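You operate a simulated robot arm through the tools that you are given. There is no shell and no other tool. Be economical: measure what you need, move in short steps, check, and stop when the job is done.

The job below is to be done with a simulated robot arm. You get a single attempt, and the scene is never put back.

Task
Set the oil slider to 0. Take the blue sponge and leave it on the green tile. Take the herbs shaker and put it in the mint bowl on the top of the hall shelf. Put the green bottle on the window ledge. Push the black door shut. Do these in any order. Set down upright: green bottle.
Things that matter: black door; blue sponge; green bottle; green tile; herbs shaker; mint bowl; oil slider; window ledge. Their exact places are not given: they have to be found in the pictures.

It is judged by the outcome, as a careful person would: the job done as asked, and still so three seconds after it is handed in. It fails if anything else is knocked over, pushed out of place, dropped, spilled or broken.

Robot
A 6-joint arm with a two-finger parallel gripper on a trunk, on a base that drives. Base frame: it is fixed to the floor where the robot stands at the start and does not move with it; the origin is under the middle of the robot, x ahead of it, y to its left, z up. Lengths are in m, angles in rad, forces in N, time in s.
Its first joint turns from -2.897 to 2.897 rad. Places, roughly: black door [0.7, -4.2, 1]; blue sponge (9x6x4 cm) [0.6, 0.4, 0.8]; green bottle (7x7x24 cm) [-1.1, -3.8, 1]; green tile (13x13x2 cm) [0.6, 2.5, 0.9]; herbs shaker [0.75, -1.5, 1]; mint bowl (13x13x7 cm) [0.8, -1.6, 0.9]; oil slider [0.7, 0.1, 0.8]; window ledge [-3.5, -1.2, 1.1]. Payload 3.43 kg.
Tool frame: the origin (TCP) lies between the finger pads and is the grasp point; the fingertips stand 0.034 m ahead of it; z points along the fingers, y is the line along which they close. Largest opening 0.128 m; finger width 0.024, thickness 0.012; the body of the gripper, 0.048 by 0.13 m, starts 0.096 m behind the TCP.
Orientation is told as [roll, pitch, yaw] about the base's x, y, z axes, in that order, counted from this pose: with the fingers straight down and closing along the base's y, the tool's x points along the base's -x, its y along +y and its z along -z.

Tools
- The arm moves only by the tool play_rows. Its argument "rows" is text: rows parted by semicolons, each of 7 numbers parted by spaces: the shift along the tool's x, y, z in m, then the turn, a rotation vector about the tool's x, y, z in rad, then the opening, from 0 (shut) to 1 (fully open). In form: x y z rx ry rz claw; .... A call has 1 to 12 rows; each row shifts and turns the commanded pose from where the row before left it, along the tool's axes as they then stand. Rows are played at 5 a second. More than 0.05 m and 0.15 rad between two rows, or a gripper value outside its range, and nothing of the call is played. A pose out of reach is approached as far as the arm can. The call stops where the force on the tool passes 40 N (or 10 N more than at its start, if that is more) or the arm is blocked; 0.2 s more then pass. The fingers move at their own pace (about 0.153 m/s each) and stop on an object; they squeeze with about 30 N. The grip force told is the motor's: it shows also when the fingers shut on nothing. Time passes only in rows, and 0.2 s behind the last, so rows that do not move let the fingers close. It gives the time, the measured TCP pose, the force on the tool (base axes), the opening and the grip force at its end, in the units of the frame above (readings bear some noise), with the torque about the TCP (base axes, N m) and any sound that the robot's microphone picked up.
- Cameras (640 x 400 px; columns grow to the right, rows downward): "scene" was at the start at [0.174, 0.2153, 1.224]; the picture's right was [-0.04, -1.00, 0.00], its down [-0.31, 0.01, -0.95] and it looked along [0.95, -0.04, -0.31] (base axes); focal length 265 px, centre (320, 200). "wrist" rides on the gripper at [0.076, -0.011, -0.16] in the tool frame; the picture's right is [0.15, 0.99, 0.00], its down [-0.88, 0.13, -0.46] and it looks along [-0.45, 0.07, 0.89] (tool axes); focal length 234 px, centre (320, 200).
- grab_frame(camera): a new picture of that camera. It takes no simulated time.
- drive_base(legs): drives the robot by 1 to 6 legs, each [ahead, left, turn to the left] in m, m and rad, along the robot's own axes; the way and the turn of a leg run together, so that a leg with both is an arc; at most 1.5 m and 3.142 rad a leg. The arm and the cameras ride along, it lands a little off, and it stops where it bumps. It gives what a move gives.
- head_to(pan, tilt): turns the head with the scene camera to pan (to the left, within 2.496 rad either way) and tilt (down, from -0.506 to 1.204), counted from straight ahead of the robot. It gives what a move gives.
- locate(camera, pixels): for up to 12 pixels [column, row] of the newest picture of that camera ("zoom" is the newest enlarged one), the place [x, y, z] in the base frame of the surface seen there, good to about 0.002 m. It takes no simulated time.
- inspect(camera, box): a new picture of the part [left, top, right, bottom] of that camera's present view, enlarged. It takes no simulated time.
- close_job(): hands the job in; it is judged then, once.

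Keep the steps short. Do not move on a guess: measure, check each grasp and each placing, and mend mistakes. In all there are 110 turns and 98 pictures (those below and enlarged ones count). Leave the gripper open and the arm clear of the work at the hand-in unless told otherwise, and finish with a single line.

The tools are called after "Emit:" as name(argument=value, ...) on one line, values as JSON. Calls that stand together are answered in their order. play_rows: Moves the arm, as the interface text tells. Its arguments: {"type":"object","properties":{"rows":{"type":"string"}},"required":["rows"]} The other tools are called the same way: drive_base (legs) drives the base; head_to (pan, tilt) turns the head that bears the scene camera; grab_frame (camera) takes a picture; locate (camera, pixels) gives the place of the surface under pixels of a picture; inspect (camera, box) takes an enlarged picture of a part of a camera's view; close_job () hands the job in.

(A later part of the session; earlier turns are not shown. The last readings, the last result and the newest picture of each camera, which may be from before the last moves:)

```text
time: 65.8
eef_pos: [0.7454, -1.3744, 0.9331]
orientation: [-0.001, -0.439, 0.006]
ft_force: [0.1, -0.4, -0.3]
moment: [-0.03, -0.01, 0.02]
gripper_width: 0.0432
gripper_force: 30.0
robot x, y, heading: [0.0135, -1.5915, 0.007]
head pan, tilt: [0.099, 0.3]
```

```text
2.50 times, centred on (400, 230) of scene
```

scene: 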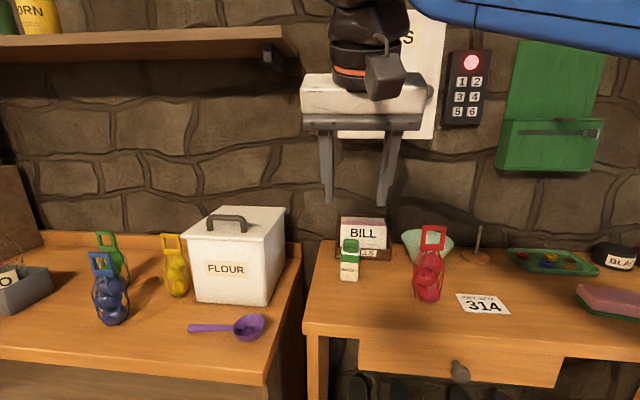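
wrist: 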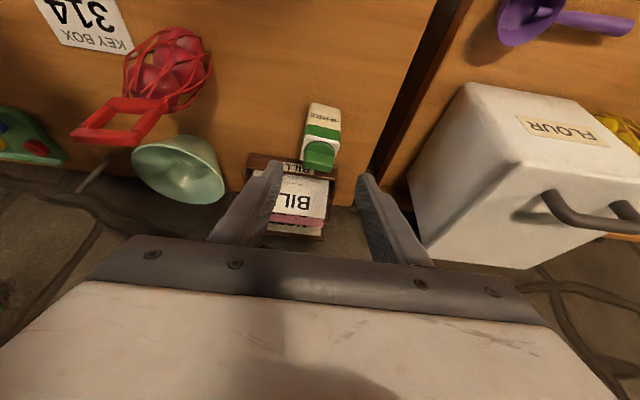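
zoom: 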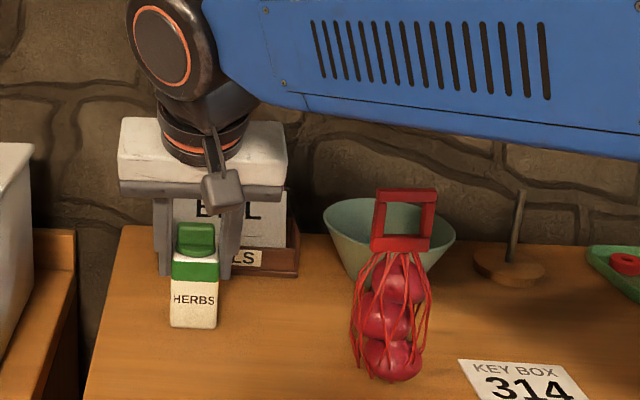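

The shaker is held (width 0.043). I lift 0.195 m straight up and move right over to the bowl's y.

Emit:
play_rows(rows="-0.0166 0 -0.0353 0 0 0 0.1; -0.0166 0 -0.0353 0 0 0 0.1; -0.0166 0 -0.0353 0 0 0 0.1; -0.0166 0 -0.0353 0 0 0 0.1; -0.0166 0 -0.0353 0 0 0 0.1; 0 -0.041 0 0 0 0 0.1; 0 -0.041 0 0 0 0 0.1; 0 -0.041 0 0 0 0 0.1; 0 -0.041 0 0 0 0 0.1; 0 -0.040 0 0 0 0 0.1; 0 0 0 0 0 0 0.1")

Emit:
grab_frame(camera="scene")

Emit:
grab_frame(camera="wrist")

```text
time: 68.2
eef_pos: [0.7465, -1.5782, 1.1286]
orientation: [-0.001, -0.44, 0.007]
ft_force: [0.1, -0.8, -1.5]
moment: [-0.02, -0.01, 0.02]
gripper_width: 0.0432
gripper_force: 30.4
robot x, y, heading: [0.0172, -1.5921, 0.009]
head pan, tilt: [0.099, 0.3]
```

```text
61 pictures are left
```

scene: 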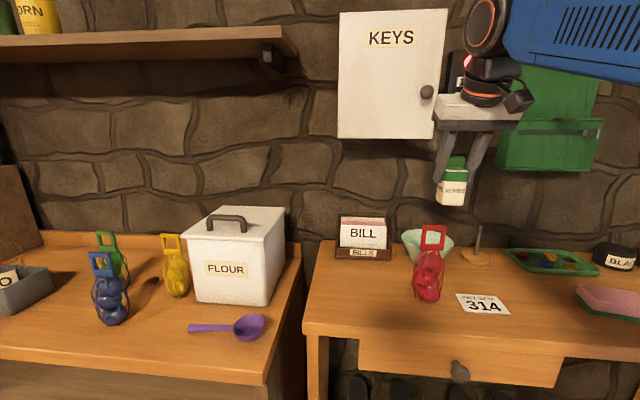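

```text
60 pictures are left
```

wrist: 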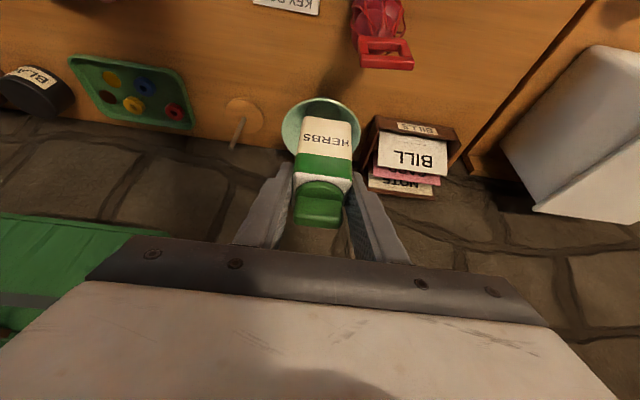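

Clear of the bag and box. I descend in front, then move forward over the bowl.

Emit:
play_rows(rows="0.0037 0 0.0314 0 0 0 0.1; 0.0037 0 0.0314 0 0 0 0.1; 0.0037 0 0.0314 0 0 0 0.1; -0.0189 0 0.0163 0 0 0 0.1; -0.0189 0 0.0163 0 0 0 0.1; -0.0189 0 0.0163 0 0 0 0.1; 0 0 0 0 0 0 0.1")

Emit:
grab_frame(camera="scene")

Emit:
grab_frame(camera="wrist")

```text
time: 69.8
eef_pos: [0.8479, -1.5764, 1.0196]
orientation: [0.002, -0.441, 0.007]
ft_force: [0.4, 0.6, -1.5]
moment: [0.01, -0.02, -0.02]
gripper_width: 0.043
gripper_force: 29.7
robot x, y, heading: [0.0159, -1.5963, 0.008]
head pan, tilt: [0.099, 0.3]
```

```text
59 pictures are left
```

scene: 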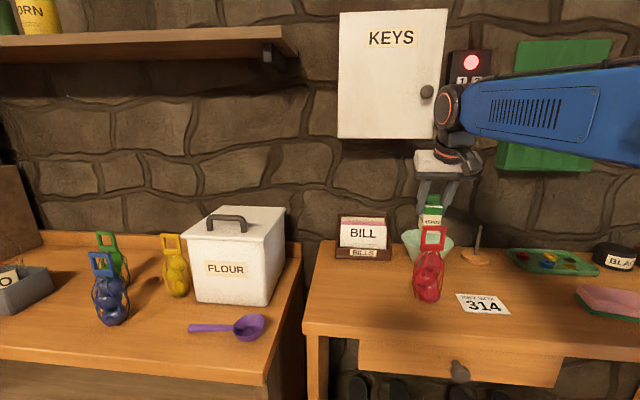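

```text
58 pictures are left
```

wrist: 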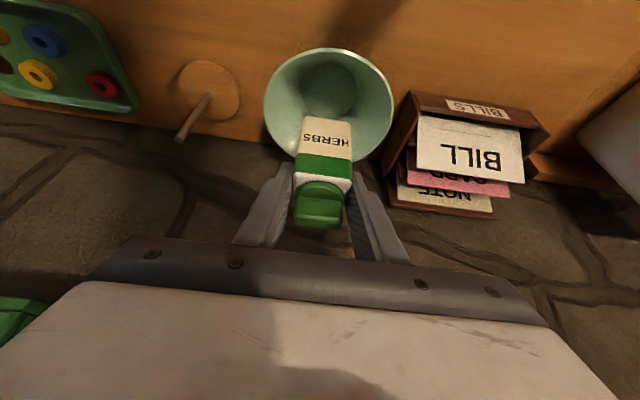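

I see the bowl interior. I measure its floor and rim before lowering.

Emit:
locate(camera="wrist", pixels=[[328, 92], [328, 52], [266, 100], [391, 100], [310, 90], [350, 90], [275, 135], [385, 135], [320, 128]])

```text
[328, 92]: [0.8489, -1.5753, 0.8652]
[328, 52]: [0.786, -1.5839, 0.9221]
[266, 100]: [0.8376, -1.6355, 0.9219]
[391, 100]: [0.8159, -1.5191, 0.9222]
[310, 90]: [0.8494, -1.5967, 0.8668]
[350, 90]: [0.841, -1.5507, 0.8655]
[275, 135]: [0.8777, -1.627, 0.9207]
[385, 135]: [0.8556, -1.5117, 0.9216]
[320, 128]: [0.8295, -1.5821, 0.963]
```

Bowl floor is z 0.866, centre (0.848, −1.575). Release TCP z is about 0.940. I lower 0.05 first and check the wrist camera's clearance to the bag.

Emit:
play_rows(rows="0.0107 -0.002 0.0226 0 0 0 0.1; 0.0107 -0.001 0.0226 0 0 0 0.1; 0 0 0 0 0 0 0.1")

Emit:
inspect(camera="scene", box=[360, 120, 520, 310])

```text
time: 70.6
eef_pos: [0.8499, -1.5795, 0.9689]
orientation: [0.0, -0.439, 0.006]
ft_force: [0.4, 0.2, -0.2]
moment: [-0.03, 0.02, 0.01]
gripper_width: 0.0433
gripper_force: 30.2
robot x, y, heading: [0.0163, -1.5913, 0.006]
head pan, tilt: [0.099, 0.3]
```

```text
2.11 times, centred on (440, 215) of scene
```

zoom: 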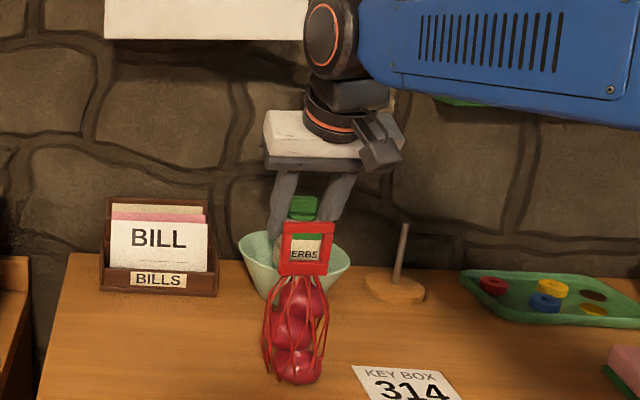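

Emit:
locate(camera="zoom", pixels=[[380, 168], [370, 172], [400, 150], [308, 226], [330, 230], [288, 226]])

```text
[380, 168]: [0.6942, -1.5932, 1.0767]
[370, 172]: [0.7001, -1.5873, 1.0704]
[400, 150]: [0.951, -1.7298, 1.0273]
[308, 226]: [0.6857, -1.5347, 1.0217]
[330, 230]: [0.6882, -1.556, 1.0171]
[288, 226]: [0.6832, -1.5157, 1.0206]
```

Camera bottom is at z 1.07 and the bag top at 1.022, leaving 2 cm after the remaining 0.028 m. I lower and watch the force.

Emit:
play_rows(rows="0.006 0 0.0127 0 0 0 0.1; 0.0043 0 0.0091 0 0 0 0.1; 0.0013 0 0.0027 0 0 0 0.1; 0 0 0 0 0 0 0.1")

Emit:
inspect(camera="wrist", box=[200, 30, 440, 260])

```text
time: 71.6
eef_pos: [0.8484, -1.5794, 0.942]
orientation: [0.001, -0.443, 0.007]
ft_force: [0.4, 1.9, 13.0]
moment: [0.11, -0.21, 0.05]
gripper_width: 0.0432
gripper_force: 30.0
robot x, y, heading: [0.0213, -1.5952, 0.007]
head pan, tilt: [0.099, 0.3]
```

```text
1.74 times, centred on (320, 145) of wrist
```

zoom: 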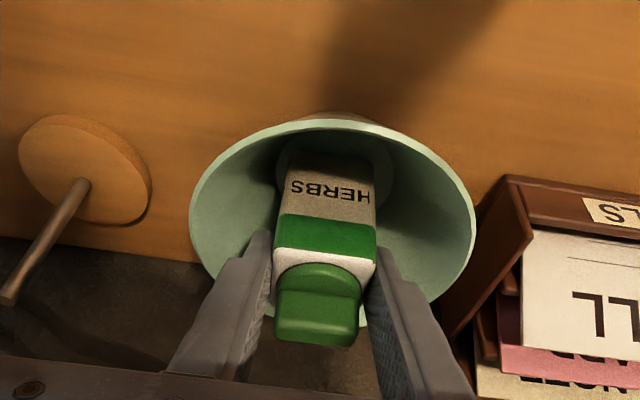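

The shaker touches the bowl floor (13 N). I open slightly and withdraw along the tool axis.

Emit:
play_rows(rows="0 0 -0.001 0 0 0 0.42; 0 0 0 0 0 0 0.42; 0 0 -0.02 0 0 0 0.42; 0 0 -0.03 0 0 0 0.42; 0 0 -0.04 0 0 0 0.42; 0 0 -0.04 0 0 0 0.42; 0 0 0 0 0 0 0.42")

Emit:
grab_frame(camera="wrist")

Emit:
inspect(camera="scene", box=[320, 120, 520, 310])

```text
time: 73.2
eef_pos: [0.7934, -1.5809, 1.0606]
orientation: [0.002, -0.438, 0.007]
ft_force: [0.4, 1.0, -0.1]
moment: [0.01, 0.0, 0.04]
gripper_width: 0.0538
gripper_force: 0.0
robot x, y, heading: [0.0154, -1.5917, 0.006]
head pan, tilt: [0.099, 0.3]
```

```text
55 pictures are left
```

wrist: 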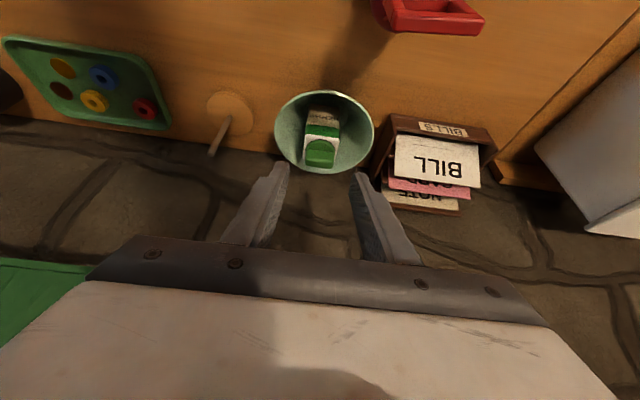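

```text
2.11 times, centred on (420, 215) of scene
```

zoom: 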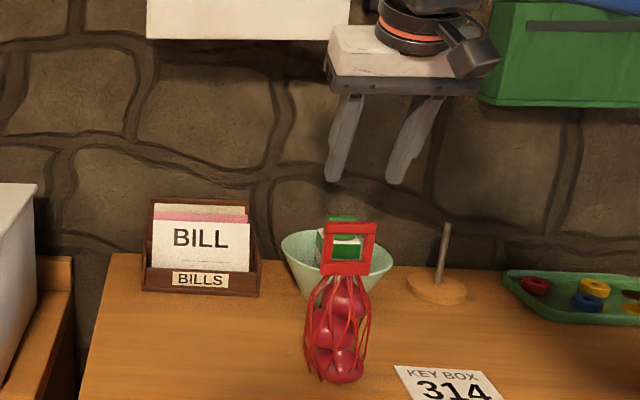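

The shaker stands in the bowl and nothing else has moved. I retract up and back.

Emit:
play_rows(rows="-0.017 0 -0.036 0 0 0 0.42; -0.017 0 -0.036 0 0 0 0.42; 0.04 0 -0.019 0 0 0 0.42; 0.04 0 -0.019 0 0 0 0.42; 0.04 0 -0.019 0 0 0 0.42; 0.04 0 -0.019 0 0 0 0.42; 0.04 0 -0.019 0 0 0 0.42; 0.04 0 -0.019 0 0 0 0.42; 0.03 0.03 0.0 0 0.145 0 0.42; 0 0.04 0 0 0.145 0 0.42; 0 0.04 0 0 0.145 0 0.42; 0 0 0 0 0 0 0.42")

Emit:
head_to(pan=-1.3, tilt=0.2)

Emit:
grab_frame(camera="scene")

```text
time: 75.8
eef_pos: [0.4989, -1.4698, 1.1269]
orientation: [-0.002, -0.002, 0.008]
ft_force: [0.4, -0.5, -0.3]
moment: [0.0, -0.02, -0.01]
gripper_width: 0.0536
gripper_force: 0.0
robot x, y, heading: [0.0184, -1.5923, 0.004]
head pan, tilt: [0.099, 0.3]
```

```text
time: 77.3
eef_pos: [0.5015, -1.4711, 1.1267]
orientation: [-0.001, -0.003, 0.008]
ft_force: [-0.3, -1.0, 0.5]
moment: [-0.01, -0.01, -0.03]
gripper_width: 0.0537
gripper_force: 0.1
robot x, y, heading: [0.0153, -1.5929, 0.007]
head pan, tilt: [-1.3, 0.201]
```

```text
53 pictures are left
```

scene: 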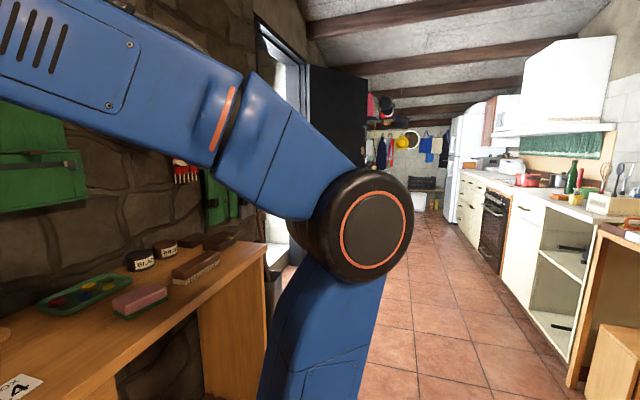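

The kitchen run is on the right with a green bottle at (572,175); the black door is ahead left. I back up, drive 1.2 m right and look again.

Emit:
drive_base(legs=[[-0.25, 0, 0], [0, -1.2, 0]])

Emit:
head_to(pan=-0.9, tilt=0.2)

Emit:
grab_frame(camera="scene")

Emit:
head_to(pan=-2.2, tilt=0.2)

Emit:
grab_frame(camera="scene")

```text
time: 84.8
eef_pos: [0.2562, -2.6684, 1.1281]
orientation: [0.001, -0.003, 0.01]
ft_force: [-0.6, 0.4, -0.7]
moment: [-0.02, -0.02, -0.03]
gripper_width: 0.054
gripper_force: 0.1
robot x, y, heading: [-0.2295, -2.7889, 0.009]
head pan, tilt: [-1.3, 0.201]
```

```text
time: 85.7
eef_pos: [0.257, -2.6679, 1.1278]
orientation: [0.0, -0.003, 0.01]
ft_force: [0.0, 0.5, -0.1]
moment: [0.02, 0.0, -0.03]
gripper_width: 0.0538
gripper_force: 0.0
robot x, y, heading: [-0.224, -2.7905, 0.014]
head pan, tilt: [-0.901, 0.201]
```

```text
52 pictures are left
```

scene: 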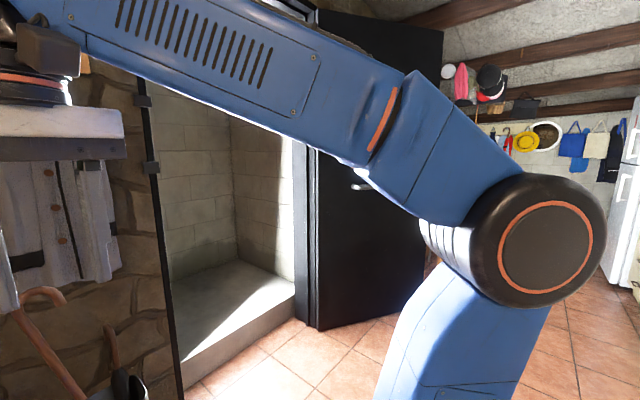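

```text
time: 87.2
eef_pos: [0.2561, -2.6678, 1.128]
orientation: [0.002, -0.003, 0.01]
ft_force: [-0.1, -0.1, -0.1]
moment: [-0.02, 0.01, 0.01]
gripper_width: 0.0538
gripper_force: 0.0
robot x, y, heading: [-0.225, -2.7912, 0.01]
head pan, tilt: [-2.201, 0.201]
```

```text
51 pictures are left
```

scene: 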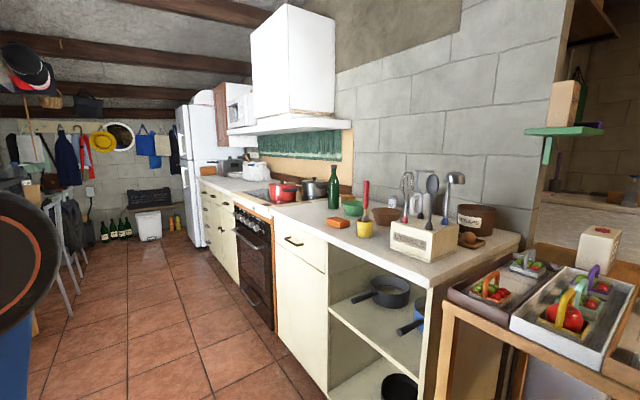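

The bottle is at (333,186) on the counter. I measure its place and the surroundings.

Emit:
locate(camera="scene", pixels=[[333, 195], [333, 166], [333, 207], [352, 208], [340, 222], [283, 195], [307, 188], [366, 190], [364, 226], [290, 250], [386, 215], [270, 208]])

Emit:
inspect(camera="scene", box=[240, 130, 480, 280])

```text
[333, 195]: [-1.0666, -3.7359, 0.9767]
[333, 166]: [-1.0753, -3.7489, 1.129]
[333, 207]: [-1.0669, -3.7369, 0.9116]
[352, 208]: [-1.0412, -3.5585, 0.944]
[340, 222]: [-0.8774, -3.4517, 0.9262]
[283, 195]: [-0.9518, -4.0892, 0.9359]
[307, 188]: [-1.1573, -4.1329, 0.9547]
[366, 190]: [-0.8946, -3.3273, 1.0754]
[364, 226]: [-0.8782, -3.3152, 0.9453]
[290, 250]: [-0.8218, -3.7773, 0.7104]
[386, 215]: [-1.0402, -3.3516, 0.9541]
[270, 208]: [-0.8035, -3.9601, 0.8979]
```

```text
2.67 times, centred on (360, 205) of scene
```

zoom: 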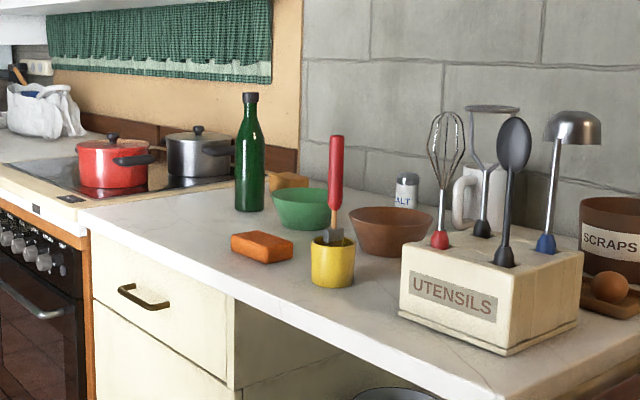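

Bottle centre is about (−1.09, −3.76). The door comes first, since it is near and needs a free gripper. I look at it and move the arm aside from the view.

Emit:
head_to(pan=-0.9, tilt=0.1)

Emit:
grab_frame(camera="scene")

Emit:
locate(camera="scene", pixels=[[318, 295], [392, 285], [440, 60], [322, 150], [305, 200], [361, 160], [153, 300], [412, 240], [300, 260], [430, 100], [215, 240], [380, 280]])

```text
time: 88.6
eef_pos: [0.2575, -2.6691, 1.1282]
orientation: [0.001, -0.004, 0.011]
ft_force: [0.0, -1.1, -0.2]
moment: [0.01, 0.02, 0.03]
gripper_width: 0.0536
gripper_force: 0.1
robot x, y, heading: [-0.2229, -2.7915, 0.009]
head pan, tilt: [-0.901, 0.099]
```

```text
49 pictures are left
```

scene: 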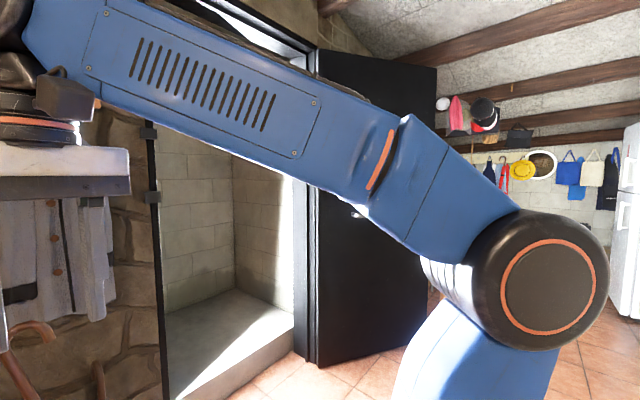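

```text
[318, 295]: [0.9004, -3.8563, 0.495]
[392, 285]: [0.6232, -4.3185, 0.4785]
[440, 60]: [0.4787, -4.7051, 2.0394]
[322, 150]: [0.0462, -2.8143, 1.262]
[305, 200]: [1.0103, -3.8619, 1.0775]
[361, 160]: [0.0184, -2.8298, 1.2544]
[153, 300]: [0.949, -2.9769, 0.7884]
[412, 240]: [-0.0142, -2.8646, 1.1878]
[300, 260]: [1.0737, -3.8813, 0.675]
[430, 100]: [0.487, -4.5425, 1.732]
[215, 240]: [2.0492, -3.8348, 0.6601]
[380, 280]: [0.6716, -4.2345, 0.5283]
```

The leaf is hinged at (0.90, −3.86), with its free edge at about (0.49, −4.54): it is open past square. To close it I must push its back face from the −y side. I drive on to y≈−3.8 and look at the space beyond.

Emit:
drive_base(legs=[[-0.1, -1.1, 0]])

Emit:
head_to(pan=-1.5, tilt=0.4)

Emit:
grab_frame(camera="scene")

Emit:
head_to(pan=-0.7, tilt=0.2)

Emit:
grab_frame(camera="scene")

```text
time: 94.3
eef_pos: [0.1678, -3.7676, 1.1273]
orientation: [-0.001, -0.004, 0.012]
ft_force: [-0.3, -0.2, -0.5]
moment: [0.02, -0.01, -0.02]
gripper_width: 0.0537
gripper_force: 0.0
robot x, y, heading: [-0.3144, -3.8901, 0.008]
head pan, tilt: [-0.901, 0.099]
```

```text
time: 95.3
eef_pos: [0.1689, -3.7677, 1.1273]
orientation: [0.001, -0.003, 0.013]
ft_force: [-0.2, 0.2, -0.5]
moment: [0.02, 0.05, 0.03]
gripper_width: 0.0532
gripper_force: 0.0
robot x, y, heading: [-0.3132, -3.8938, 0.008]
head pan, tilt: [-1.499, 0.4]
```

```text
48 pictures are left
```

scene: 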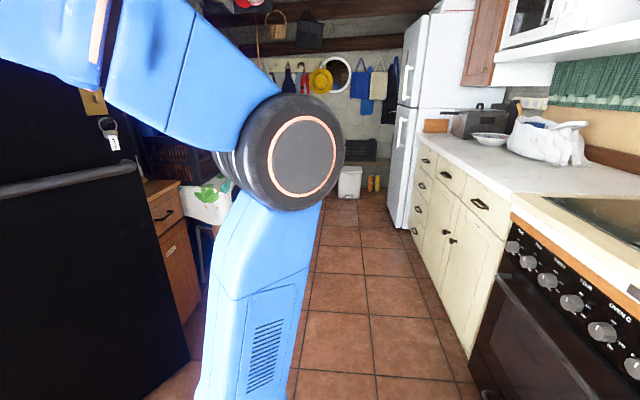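

```text
time: 96.4
eef_pos: [0.1686, -3.7678, 1.1266]
orientation: [0.0, -0.004, 0.011]
ft_force: [0.6, 0.3, 0.1]
moment: [-0.02, -0.01, -0.02]
gripper_width: 0.0539
gripper_force: 0.1
robot x, y, heading: [-0.3156, -3.89, 0.014]
head pan, tilt: [-0.7, 0.201]
```

```text
47 pictures are left
```

scene: 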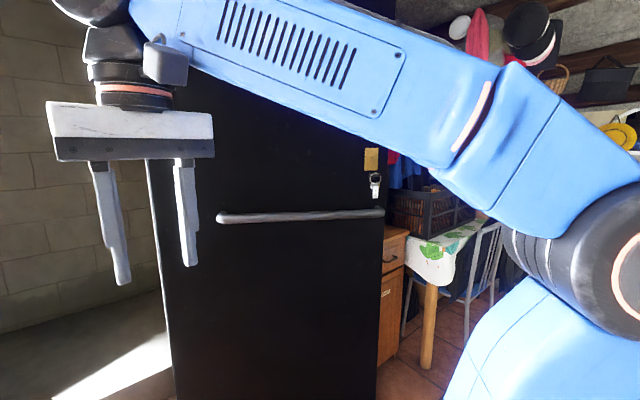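

The door has a horizontal bar handle; behind it are a drawer cabinet and a table. I measure them.

Emit:
locate(camera="scene", pixels=[[222, 217], [300, 216], [380, 213], [384, 300], [160, 300], [400, 240], [385, 340], [428, 365], [450, 245], [492, 240], [376, 190], [408, 260]])

Emit:
inspect(camera="scene", box=[340, 130, 520, 390])

```text
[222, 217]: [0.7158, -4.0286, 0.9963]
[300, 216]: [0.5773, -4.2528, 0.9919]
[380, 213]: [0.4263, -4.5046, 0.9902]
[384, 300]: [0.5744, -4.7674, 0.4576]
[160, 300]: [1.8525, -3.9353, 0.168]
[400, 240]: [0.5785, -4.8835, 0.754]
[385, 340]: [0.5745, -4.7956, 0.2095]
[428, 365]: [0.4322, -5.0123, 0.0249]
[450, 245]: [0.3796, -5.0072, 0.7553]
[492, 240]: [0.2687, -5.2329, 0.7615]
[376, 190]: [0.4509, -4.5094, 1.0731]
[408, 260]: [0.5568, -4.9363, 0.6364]
```

```text
1.54 times, centred on (430, 260) of scene
```

zoom: 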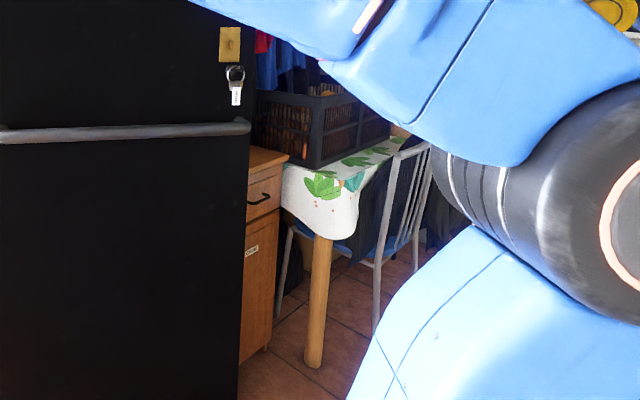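

Behind the door, above z 0.8, there is free space between the leaf and the cabinet/table. I drive to y≈−4.85 beyond the free edge, yaw the tool 90° so its camera faces away from the door, and close the fingers.

Emit:
drive_base(legs=[[0.0, -0.97, 0]])

Emit:
play_rows(rows="0 0 0 0 0 -0.143 0.2; 0 0 0 0 0 -0.143 0.1; 0 0 0 0 0 -0.143 0; 0 0 0 0 0 -0.143 0; 0 0 0 0 0 -0.143 0; 0 0 0 0 0 -0.143 0; 0 0 0 0 0 -0.143 0; 0 0 0 0 0 -0.143 0; 0 0 0 0 0 -0.143 0; 0 0 0 0 0 -0.143 0; 0 0 0 0 0 -0.141 0; 0 0 0 0 0 0 0")

Emit:
head_to(pan=-0.3, tilt=0.2)

Emit:
grab_frame(camera="scene")

```text
time: 101.5
eef_pos: [0.1804, -4.7388, 1.1274]
orientation: [0.0, -0.003, 0.008]
ft_force: [-0.5, 0.0, 0.6]
moment: [0.03, -0.02, 0.01]
gripper_width: 0.0538
gripper_force: 0.0
robot x, y, heading: [-0.3013, -4.8618, 0.011]
head pan, tilt: [-0.7, 0.201]
```

```text
time: 104.0
eef_pos: [0.1799, -4.7381, 1.1282]
orientation: [-0.002, 0.0, 1.581]
ft_force: [-0.6, 0.6, 0.5]
moment: [0.03, 0.02, -0.03]
gripper_width: 0.0
gripper_force: 30.1
robot x, y, heading: [-0.3024, -4.8607, 0.008]
head pan, tilt: [-0.7, 0.201]
```

```text
time: 104.9
eef_pos: [0.18, -4.7374, 1.1279]
orientation: [-0.004, 0.0, 1.581]
ft_force: [-0.5, -0.1, -0.3]
moment: [0.03, 0.0, -0.04]
gripper_width: 0.0
gripper_force: 30.0
robot x, y, heading: [-0.3014, -4.8647, 0.013]
head pan, tilt: [-0.3, 0.201]
```

```text
45 pictures are left
```

scene: 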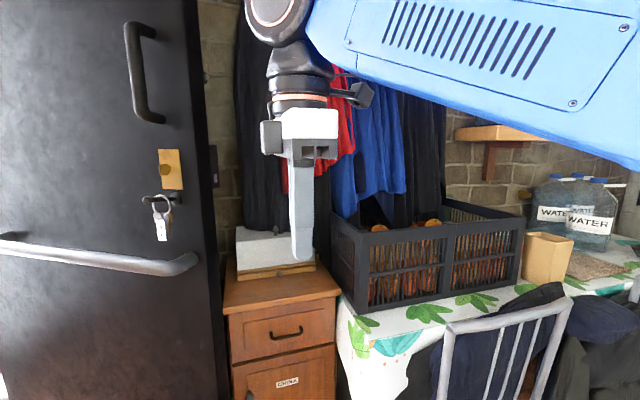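

Behind the door I see a white box on the cabinet, the crate, and coats on the wall. I measure them before reaching in.

Emit:
locate(camera="scene", pixels=[[212, 200], [218, 330], [265, 240], [245, 262], [345, 255], [333, 225], [265, 200], [225, 180], [350, 200], [440, 200], [300, 240], [213, 170]])

```text
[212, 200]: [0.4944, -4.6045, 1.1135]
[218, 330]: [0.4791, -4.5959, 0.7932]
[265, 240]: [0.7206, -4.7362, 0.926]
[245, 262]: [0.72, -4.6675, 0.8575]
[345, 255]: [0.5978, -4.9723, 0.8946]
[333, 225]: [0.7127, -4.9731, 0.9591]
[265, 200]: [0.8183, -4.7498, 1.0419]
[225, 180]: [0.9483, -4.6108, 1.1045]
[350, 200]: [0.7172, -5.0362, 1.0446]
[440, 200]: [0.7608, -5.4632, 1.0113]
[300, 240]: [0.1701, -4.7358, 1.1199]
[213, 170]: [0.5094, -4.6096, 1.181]
```

Free edge is (0.485, −4.60); coats start at x≈0.72. I extend the arm at y −4.735 to x≈0.60, past the edge, then check.

Emit:
play_rows(rows="0 -0.047 0 0 0 0 0; 0 -0.047 0 0 0 0 0; 0 -0.047 0 0 0 0 0; 0 -0.047 0 0 0 0 0; 0 -0.047 0 0 0 0 0; 0 -0.047 0 0 0 0 0; 0 -0.047 0 0 0 0 0; 0 -0.047 0 0 0 0 0; 0 -0.047 0 0 0 0 0; 0 0 0 0 0 0 0")

Emit:
grab_frame(camera="scene")

```text
time: 107.1
eef_pos: [0.5996, -4.7338, 1.1228]
orientation: [-0.008, -0.002, 1.583]
ft_force: [0.1, 0.3, -0.5]
moment: [0.03, 0.02, 0.01]
gripper_width: 0.0
gripper_force: 30.0
out of reach, approached as far as the arm can: row 9
robot x, y, heading: [-0.3011, -4.8623, 0.005]
head pan, tilt: [-0.3, 0.201]
```

```text
44 pictures are left
```

scene: 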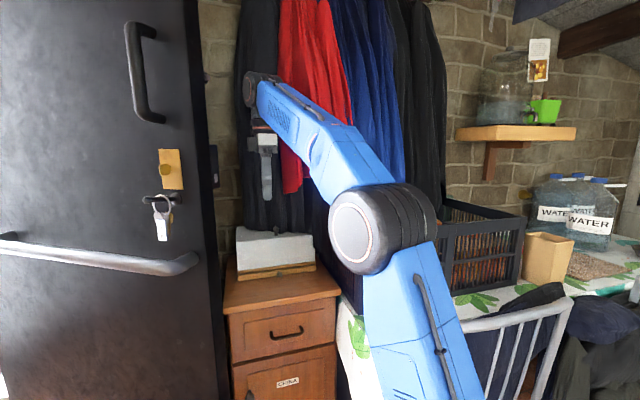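

The arm is near its reach limit. I pull back 0.08, drive the base 0.10 ahead, and then there's room to move +y.

Emit:
play_rows(rows="0 0.045 0 0 0 0 0; 0 0.045 0 0 0 0 0; 0 0 0 0 0 0 0")

Emit:
drive_base(legs=[[0.11, 0.0, 0]])

Emit:
grab_frame(camera="scene")

```text
time: 107.9
eef_pos: [0.5101, -4.7337, 1.1217]
orientation: [-0.003, 0.001, 1.582]
ft_force: [0.4, -0.5, -0.3]
moment: [-0.01, -0.01, -0.02]
gripper_width: 0.0
gripper_force: 30.1
robot x, y, heading: [-0.3026, -4.8586, 0.016]
head pan, tilt: [-0.3, 0.201]
```

```text
time: 109.1
eef_pos: [0.6197, -4.7335, 1.1212]
orientation: [-0.003, 0.0, 1.581]
ft_force: [-0.2, -0.2, -0.2]
moment: [-0.02, -0.01, 0.03]
gripper_width: 0.0
gripper_force: 30.3
robot x, y, heading: [-0.1947, -4.8613, 0.008]
head pan, tilt: [-0.3, 0.201]
```

```text
43 pictures are left
```

scene: 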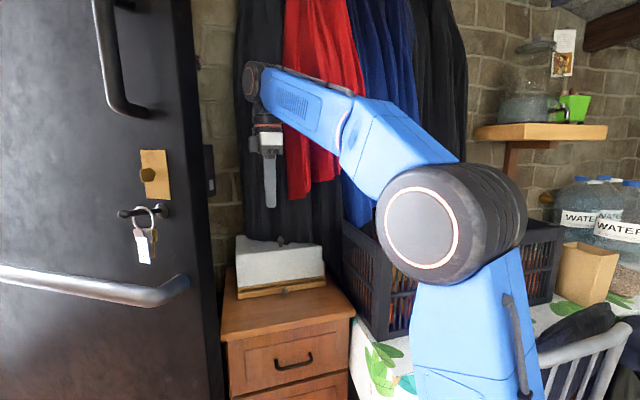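

Clear. I move the tool in +y behind the leaf, in small steps with force watching.

Emit:
play_rows(rows="-0.03 0.005 0 0 0 0 0; -0.03 0.005 0 0 0 0 0; -0.03 0.005 0 0 0 0 0; -0.03 0.01 0 0 0 0 0; -0.03 0.01 0 0 0 0 0; 0 0 0 0 0 0 0")

Emit:
grab_frame(camera="scene")

```text
time: 110.5
eef_pos: [0.5838, -4.5846, 1.1215]
orientation: [-0.003, 0.001, 1.579]
ft_force: [0.0, 0.1, -0.2]
moment: [0.01, -0.02, -0.01]
gripper_width: 0.0002
gripper_force: 30.1
robot x, y, heading: [-0.1913, -4.864, 0.011]
head pan, tilt: [-0.3, 0.201]
```

```text
42 pictures are left
```

scene: 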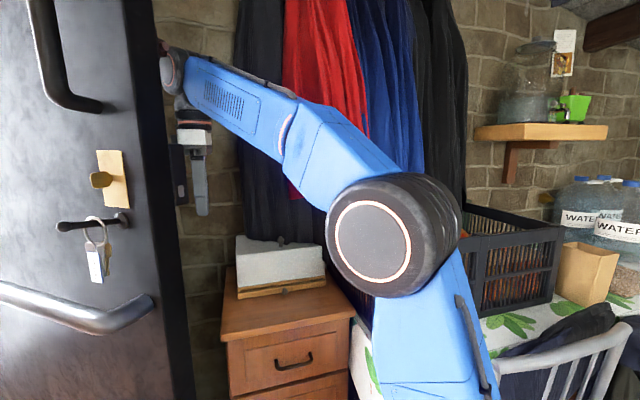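

The door already moves with little force. I continue pushing toward +y and −x.

Emit:
play_rows(rows="-0.03 0.02 0 0 0 0 0; -0.03 0.02 0 0 0 0 0; -0.03 0.02 0 0 0 0 0; -0.03 0.02 0 0 0 0 0; -0.03 0.02 0 0 0 0 0; -0.03 0.02 0 0 0 0 0; -0.03 0.02 0 0 0 0 0; -0.03 0.02 0 0 0 0 0; 0 0 0 0 0 0 0")

Emit:
grab_frame(camera="scene")

```text
time: 112.5
eef_pos: [0.4196, -4.348, 1.1163]
orientation: [-0.005, -0.005, 1.58]
ft_force: [0.1, 0.1, 0.7]
moment: [0.06, -0.04, 0.0]
gripper_width: 0.0
gripper_force: 30.5
out of reach, approached as far as the arm can: row 8
robot x, y, heading: [-0.1923, -4.8601, 0.012]
head pan, tilt: [-0.3, 0.201]
```

```text
41 pictures are left
```

scene: 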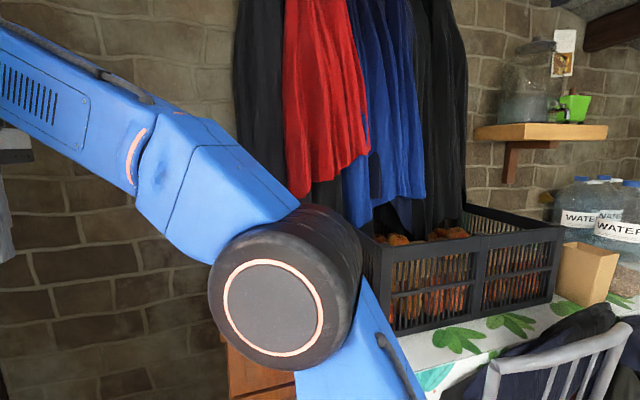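

The door has swung on. I pan the head left to see its present angle.

Emit:
head_to(pan=0.6, tilt=0.2)

Emit:
grab_frame(camera="scene")

```text
time: 113.7
eef_pos: [0.4212, -4.3483, 1.1169]
orientation: [-0.006, -0.006, 1.581]
ft_force: [0.4, 0.2, -0.4]
moment: [0.0, 0.0, 0.01]
gripper_width: 0.0001
gripper_force: 30.7
robot x, y, heading: [-0.1968, -4.8593, 0.007]
head pan, tilt: [0.6, 0.201]
```

```text
40 pictures are left
```

scene: 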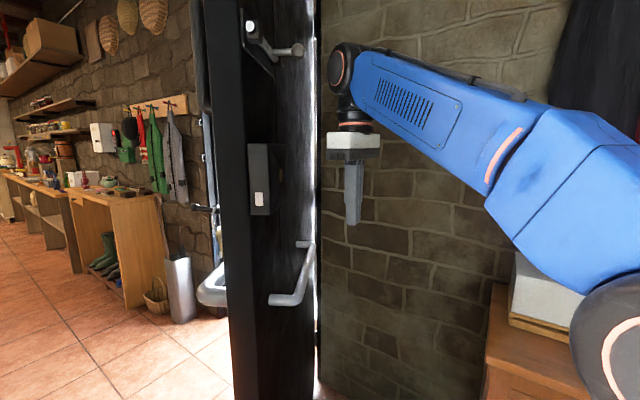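

Emit:
locate(camera="scene", pixels=[[235, 200], [310, 200], [262, 195], [250, 100], [290, 300], [305, 260]])

```text
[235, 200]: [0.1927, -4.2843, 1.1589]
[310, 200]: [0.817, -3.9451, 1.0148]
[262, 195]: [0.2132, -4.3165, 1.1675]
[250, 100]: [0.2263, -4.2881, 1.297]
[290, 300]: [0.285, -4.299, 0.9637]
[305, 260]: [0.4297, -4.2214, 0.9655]
```

The leaf is now at about 210° with its free edge at (0.2, −4.29). I follow by driving left 0.4 m and back 0.1, with the arm pushing.

Emit:
drive_base(legs=[[-0.1, 0.4, 0]])

Emit:
grab_frame(camera="scene")

```text
time: 116.3
eef_pos: [0.3157, -3.9496, 1.1157]
orientation: [-0.007, -0.007, 1.579]
ft_force: [0.2, 0.7, -0.2]
moment: [0.01, -0.02, 0.01]
gripper_width: 0.0
gripper_force: 29.9
robot x, y, heading: [-0.2994, -4.4636, 0.011]
head pan, tilt: [0.6, 0.201]
```

```text
39 pictures are left
```

scene: 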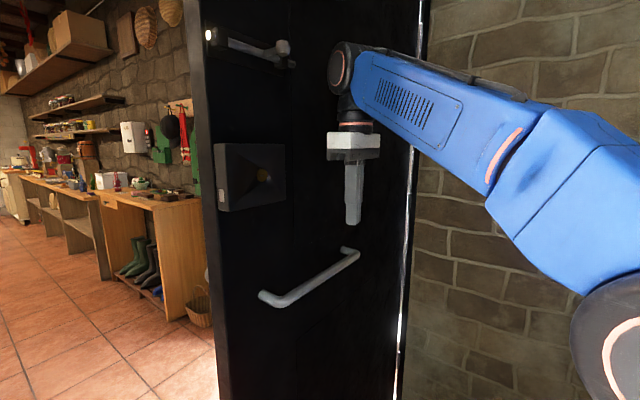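

The leaf is near 180° and follows freely. I continue left 0.4 m and ahead 0.1 m.

Emit:
drive_base(legs=[[0.1, 0.4, 0]])

Emit:
grab_frame(camera="scene")

Emit:
locate(camera="scene", pixels=[[240, 200], [280, 120], [340, 220], [300, 280], [420, 200], [210, 250]])

```text
time: 118.8
eef_pos: [0.4115, -3.5498, 1.1155]
orientation: [-0.006, -0.004, 1.584]
ft_force: [-0.8, -0.1, -0.5]
moment: [0.0, 0.01, 0.01]
gripper_width: 0.0
gripper_force: 29.6
robot x, y, heading: [-0.1983, -4.0654, 0.011]
head pan, tilt: [0.6, 0.201]
```

```text
38 pictures are left
```

scene: 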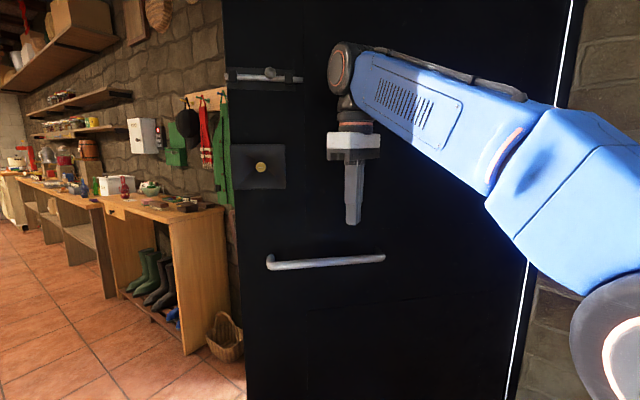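

```text
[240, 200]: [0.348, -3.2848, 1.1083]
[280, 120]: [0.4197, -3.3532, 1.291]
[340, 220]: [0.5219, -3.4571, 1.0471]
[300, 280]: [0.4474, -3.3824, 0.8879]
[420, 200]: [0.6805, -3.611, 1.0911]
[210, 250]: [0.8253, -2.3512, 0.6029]
```

The leaf is at 134°. I drive diagonally ahead 0.28 and left 0.28.

Emit:
drive_base(legs=[[0.28, 0.28, 0]])

Emit:
grab_frame(camera="scene")

Emit:
locate(camera="scene", pixels=[[280, 220], [300, 300], [400, 220], [500, 330], [230, 200], [215, 200]])

```text
time: 121.3
eef_pos: [0.6926, -3.267, 1.1155]
orientation: [-0.007, -0.006, 1.581]
ft_force: [0.8, 0.7, 0.1]
moment: [-0.01, -0.01, 0.01]
gripper_width: 0.0001
gripper_force: 29.8
robot x, y, heading: [0.08, -3.7791, 0.011]
head pan, tilt: [0.6, 0.201]
```

```text
37 pictures are left
```

scene: 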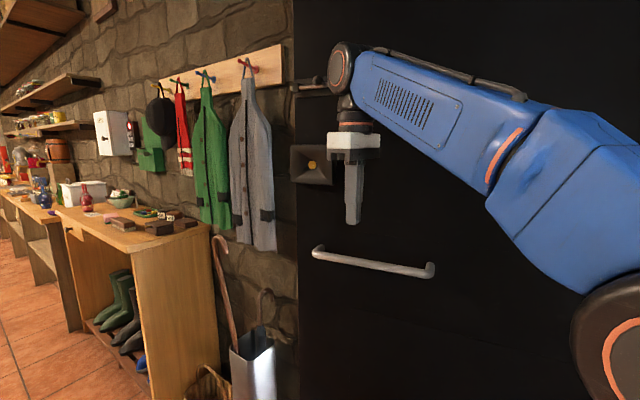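

```text
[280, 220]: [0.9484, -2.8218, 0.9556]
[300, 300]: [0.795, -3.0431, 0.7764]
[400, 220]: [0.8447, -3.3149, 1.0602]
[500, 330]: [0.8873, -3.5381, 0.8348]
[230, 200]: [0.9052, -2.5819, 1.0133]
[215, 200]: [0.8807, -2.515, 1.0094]
```

About 11° remains (leaf x 0.795 at y −3.04, wall 0.95). I back off slightly, unyaw the tool and tilt it forward, so the last push is with the fingertips under force watch.

Emit:
play_rows(rows="0.03 0.03 0 0 0 0.143 0; 0.03 0.03 0 0 0 0.143 0; 0.03 0 0 0 0 0.143 0; 0.03 0 0 0 0 0.143 0; 0 0 0 0 0 0.143 0; 0 0 0 0 0 0.143 0; 0 0 0 0 0 0.143 0; 0 0 0 0 0 0.143 0; 0 0 0 0 0 0.143 0; 0 0 0 0 0 0.143 0; 0 0 0 0 0 0.143 0; 0 0 0 0 0 0 0")

Emit:
play_rows(rows="0 0 0 0 -0.145 0 0; 0 0 0 0 -0.145 0 0; 0 0 0 0 -0.145 0 0; 0 0 0 0 -0.145 0 0; 0 0 0 0 0 0 0")

Emit:
drive_base(legs=[[0, 0.25, 0]])

Emit:
head_to(pan=0.2, tilt=0.3)

Emit:
grab_frame(camera="scene")

```text
time: 123.9
eef_pos: [0.6073, -3.3794, 1.1148]
orientation: [0.005, -0.008, 0.007]
ft_force: [0.4, 0.6, 0.7]
moment: [0.0, 0.0, 0.0]
gripper_width: 0.0
gripper_force: 29.7
robot x, y, heading: [0.0818, -3.7794, 0.009]
head pan, tilt: [0.6, 0.201]
```

```text
time: 125.1
eef_pos: [0.6081, -3.3795, 1.1156]
orientation: [0.007, -0.59, 0.006]
ft_force: [-0.1, 0.0, 0.1]
moment: [0.03, 0.0, 0.03]
gripper_width: 0.0
gripper_force: 30.3
robot x, y, heading: [0.0796, -3.7782, 0.01]
head pan, tilt: [0.6, 0.201]
```

```text
time: 126.9
eef_pos: [0.6048, -3.1257, 1.1166]
orientation: [0.004, -0.588, 0.006]
ft_force: [-1.0, -1.0, 0.2]
moment: [-0.03, 0.01, -0.01]
gripper_width: 0.0
gripper_force: 30.1
robot x, y, heading: [0.0733, -3.5259, 0.012]
head pan, tilt: [0.6, 0.201]
```

```text
time: 127.8
eef_pos: [0.6053, -3.1255, 1.1156]
orientation: [0.006, -0.586, 0.005]
ft_force: [-0.1, -0.1, -0.7]
moment: [0.0, -0.02, 0.01]
gripper_width: 0.0
gripper_force: 30.4
robot x, y, heading: [0.0777, -3.5265, 0.012]
head pan, tilt: [0.201, 0.3]
```

```text
36 pictures are left
```

scene: 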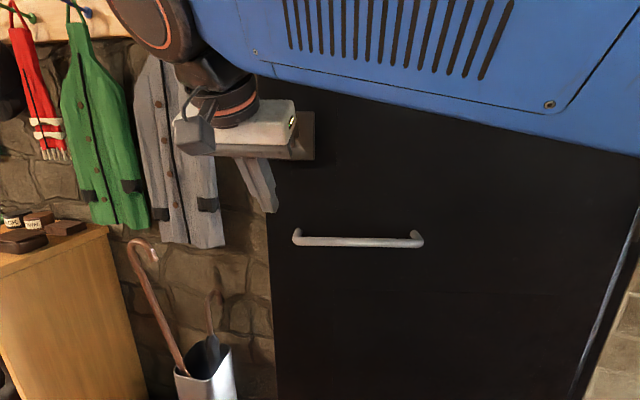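

The tool faces the door near (y −3.13). I shift to y −3.25 and slightly down to miss the lock box and the bar, then push forward.

Emit:
play_rows(rows="0.0065 -0.042 0.01 0 0 0 0; 0.0065 -0.042 0.01 0 0 0 0; 0.0065 -0.041 0.01 0 0 0 0; -0.033 0 0.022 0 0 0 0; -0.033 0 0.022 0 0 0 0; -0.033 0 0.022 0 0 0 0; -0.033 0 0.022 0 0 0 0; -0.0167 0 0.0111 0 0 0 0; -0.0167 0 0.0111 0 0 0 0; -0.0167 0 0.0111 0 0 0 0; 0 0 0 0 0 0 0")

Emit:
grab_frame(camera="scene")

```text
time: 130.2
eef_pos: [0.8267, -3.2468, 1.0781]
orientation: [0.005, -0.584, 0.008]
ft_force: [-0.7, 0.1, 0.0]
moment: [-0.02, -0.01, -0.01]
gripper_width: 0.0
gripper_force: 29.9
robot x, y, heading: [0.077, -3.5288, 0.012]
head pan, tilt: [0.201, 0.3]
```

```text
35 pictures are left
```

scene: 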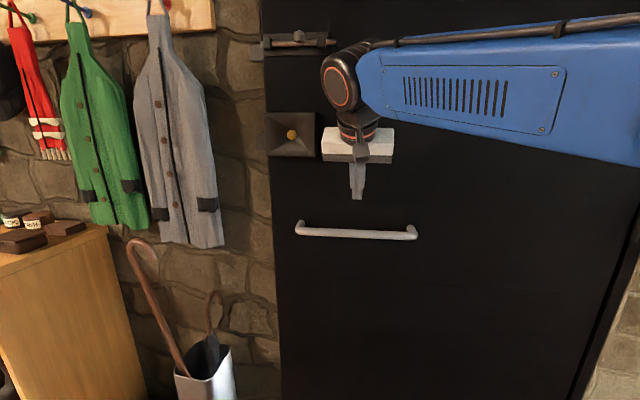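

Contact, and the door is moving. I keep pushing in small steps until resistance.

Emit:
play_rows(rows="-0.0167 0 0.0111 0 0 0 0; -0.0167 0 0.0111 0 0 0 0; -0.0125 0 0.0083 0 0 0 0; -0.0125 0 0.0083 0 0 0 0; -0.0083 0 0.0055 0 0 0 0; -0.0083 0 0.0055 0 0 0 0; 0 0 0 0 0 0 0")

Emit:
grab_frame(camera="scene")

Emit:
locate(camera="scene", pixels=[[285, 290], [450, 200], [580, 300], [264, 240], [420, 300]])

```text
time: 131.8
eef_pos: [0.9148, -3.2476, 1.0788]
orientation: [0.007, -0.586, 0.007]
ft_force: [-0.8, -0.5, -0.3]
moment: [0.0, 0.0, 0.01]
gripper_width: 0.0002
gripper_force: 30.6
robot x, y, heading: [0.0788, -3.5267, 0.013]
head pan, tilt: [0.201, 0.3]
```

```text
34 pictures are left
```

scene: 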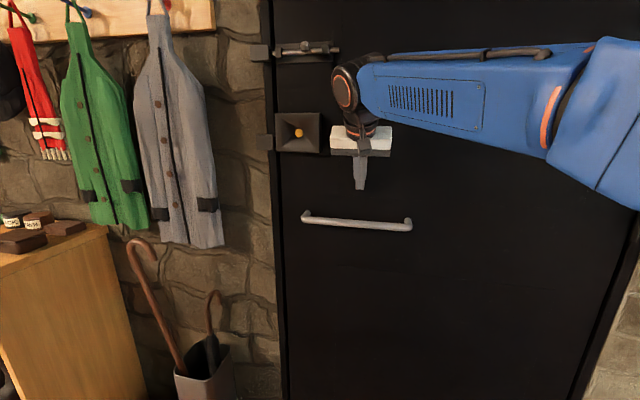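

```text
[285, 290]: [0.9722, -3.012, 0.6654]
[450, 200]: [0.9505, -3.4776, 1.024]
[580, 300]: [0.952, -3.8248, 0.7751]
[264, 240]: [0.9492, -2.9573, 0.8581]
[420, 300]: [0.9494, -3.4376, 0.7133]
```

The leaf is now flat at x≈0.95. I push a little more to feel the stop.

Emit:
play_rows(rows="-0.0083 0 0.0055 0 0 0 0; -0.0083 0 0.0055 0 0 0 0; -0.0083 0 0.0055 0 0 0 0; 0 0 0 0 0 0 0")

Emit:
inspect(camera="scene", box=[240, 0, 640, 400])

Emit:
locate(camera="scene", pixels=[[300, 300], [450, 210], [575, 300], [340, 300], [262, 240]])

```text
time: 132.3
eef_pos: [0.9233, -3.2471, 1.0776]
orientation: [0.005, -0.58, 0.008]
ft_force: [-12.6, -0.9, 4.8]
moment: [-0.01, 0.13, -0.08]
gripper_width: 0.0
gripper_force: 29.9
robot x, y, heading: [0.0794, -3.5265, 0.01]
head pan, tilt: [0.201, 0.3]
stopped in row 2: the force on the tool passed its limit (the readings are from after the stop); the commanded pose is now the measured one
```

```text
1.00 times, centred on (440, 200) of scene
```

zoom: 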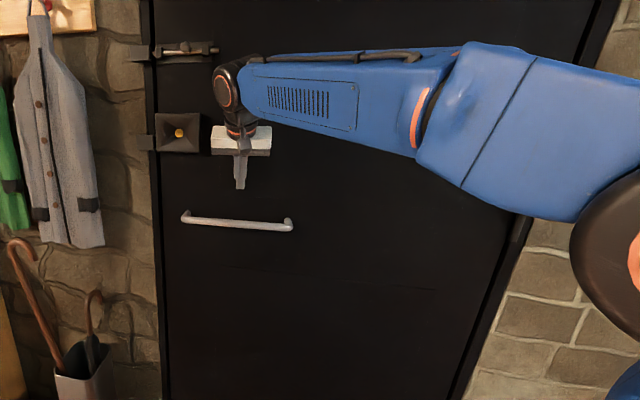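

```text
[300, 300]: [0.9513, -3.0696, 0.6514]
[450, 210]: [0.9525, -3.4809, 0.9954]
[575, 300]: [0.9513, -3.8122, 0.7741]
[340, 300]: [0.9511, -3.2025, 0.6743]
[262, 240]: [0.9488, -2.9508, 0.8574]
```

The door is shut against its stop (force limit hit, leaf flush at x 0.951). I retract the arm, keeping the tilt for the bottle grasp.

Emit:
play_rows(rows="0.0333 0 -0.022 0 0 0 0; 0.0333 -0.02 -0.022 0 0 0 0.2; 0.0333 -0.02 -0.022 0 0 0 0.4; 0.0333 -0.02 -0.022 0 0 0 0.6; 0.0333 -0.02 -0.022 0 0 0 0.8; 0.0333 -0.02 -0.022 0 0 0 1; 0.0333 -0.02 -0.022 0 0 0 1; 0.0333 -0.02 -0.022 0 0 0 1; 0.02 -0.02 -0.04 0 0 0 1; 0 0 0 0 0 0 1")

Emit:
drive_base(legs=[[-0.3, -0.1, 0], [0, 0, 1.57], [0, 0, 1.56]])

Emit:
head_to(pan=0.0, tilt=0.3)

Emit:
grab_frame(camera="scene")

```text
time: 134.5
eef_pos: [0.5676, -3.4115, 1.1004]
orientation: [0.005, -0.579, 0.008]
ft_force: [-0.2, -0.2, 0.3]
moment: [-0.04, 0.02, 0.01]
gripper_width: 0.1281
gripper_force: 0.0
robot x, y, heading: [0.0768, -3.5282, 0.01]
head pan, tilt: [0.201, 0.3]
```

```text
time: 144.2
eef_pos: [-0.7146, -3.7476, 1.1013]
orientation: [0.004, -0.58, -3.136]
ft_force: [-0.3, 0.5, 0.2]
moment: [0.02, 0.0, 0.0]
gripper_width: 0.1281
gripper_force: 0.1
robot x, y, heading: [-0.2214, -3.6354, -3.13]
head pan, tilt: [0.201, 0.3]
```

```text
time: 145.0
eef_pos: [-0.7151, -3.7477, 1.1004]
orientation: [0.005, -0.579, -3.137]
ft_force: [1.3, 0.2, -0.2]
moment: [0.02, -0.06, -0.01]
gripper_width: 0.128
gripper_force: 0.1
robot x, y, heading: [-0.225, -3.6339, -3.133]
head pan, tilt: [0.0, 0.3]
```

```text
32 pictures are left
```

scene: 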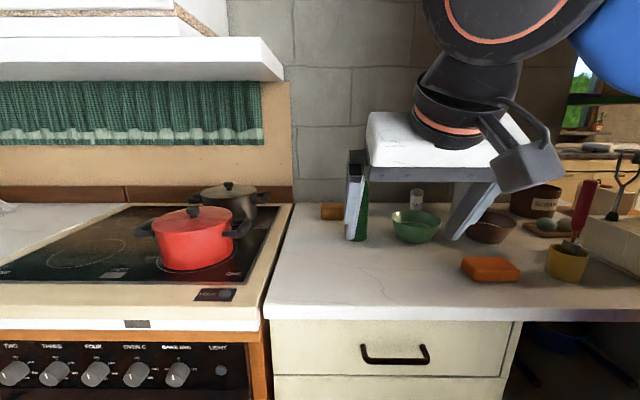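

The arm now faces the counter; the bottle is behind the left finger. I use the wrist camera.

Emit:
grab_frame(camera="wrist")

```text
31 pictures are left
```

wrist: 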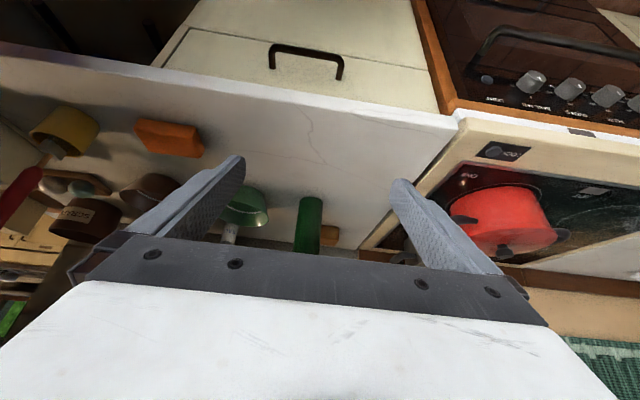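

Emit:
locate(camera="wrist", pixels=[[310, 205], [309, 225], [301, 225], [318, 225], [308, 240], [245, 205], [265, 215], [280, 190]])

Emit:
locate(camera="scene", pixels=[[365, 200], [363, 235], [415, 225], [330, 210], [310, 230], [270, 75]])

```text
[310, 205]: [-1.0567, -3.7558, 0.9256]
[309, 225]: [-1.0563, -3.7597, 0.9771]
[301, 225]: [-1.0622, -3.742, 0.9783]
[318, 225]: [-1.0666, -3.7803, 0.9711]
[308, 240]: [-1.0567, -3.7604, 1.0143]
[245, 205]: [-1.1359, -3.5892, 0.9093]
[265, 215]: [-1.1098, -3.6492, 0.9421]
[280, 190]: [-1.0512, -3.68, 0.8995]
```

```text
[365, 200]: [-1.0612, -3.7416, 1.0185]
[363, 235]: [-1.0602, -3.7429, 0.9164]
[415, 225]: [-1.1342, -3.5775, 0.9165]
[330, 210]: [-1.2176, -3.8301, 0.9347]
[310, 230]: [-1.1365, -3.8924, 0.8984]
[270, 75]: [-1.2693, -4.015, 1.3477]
```

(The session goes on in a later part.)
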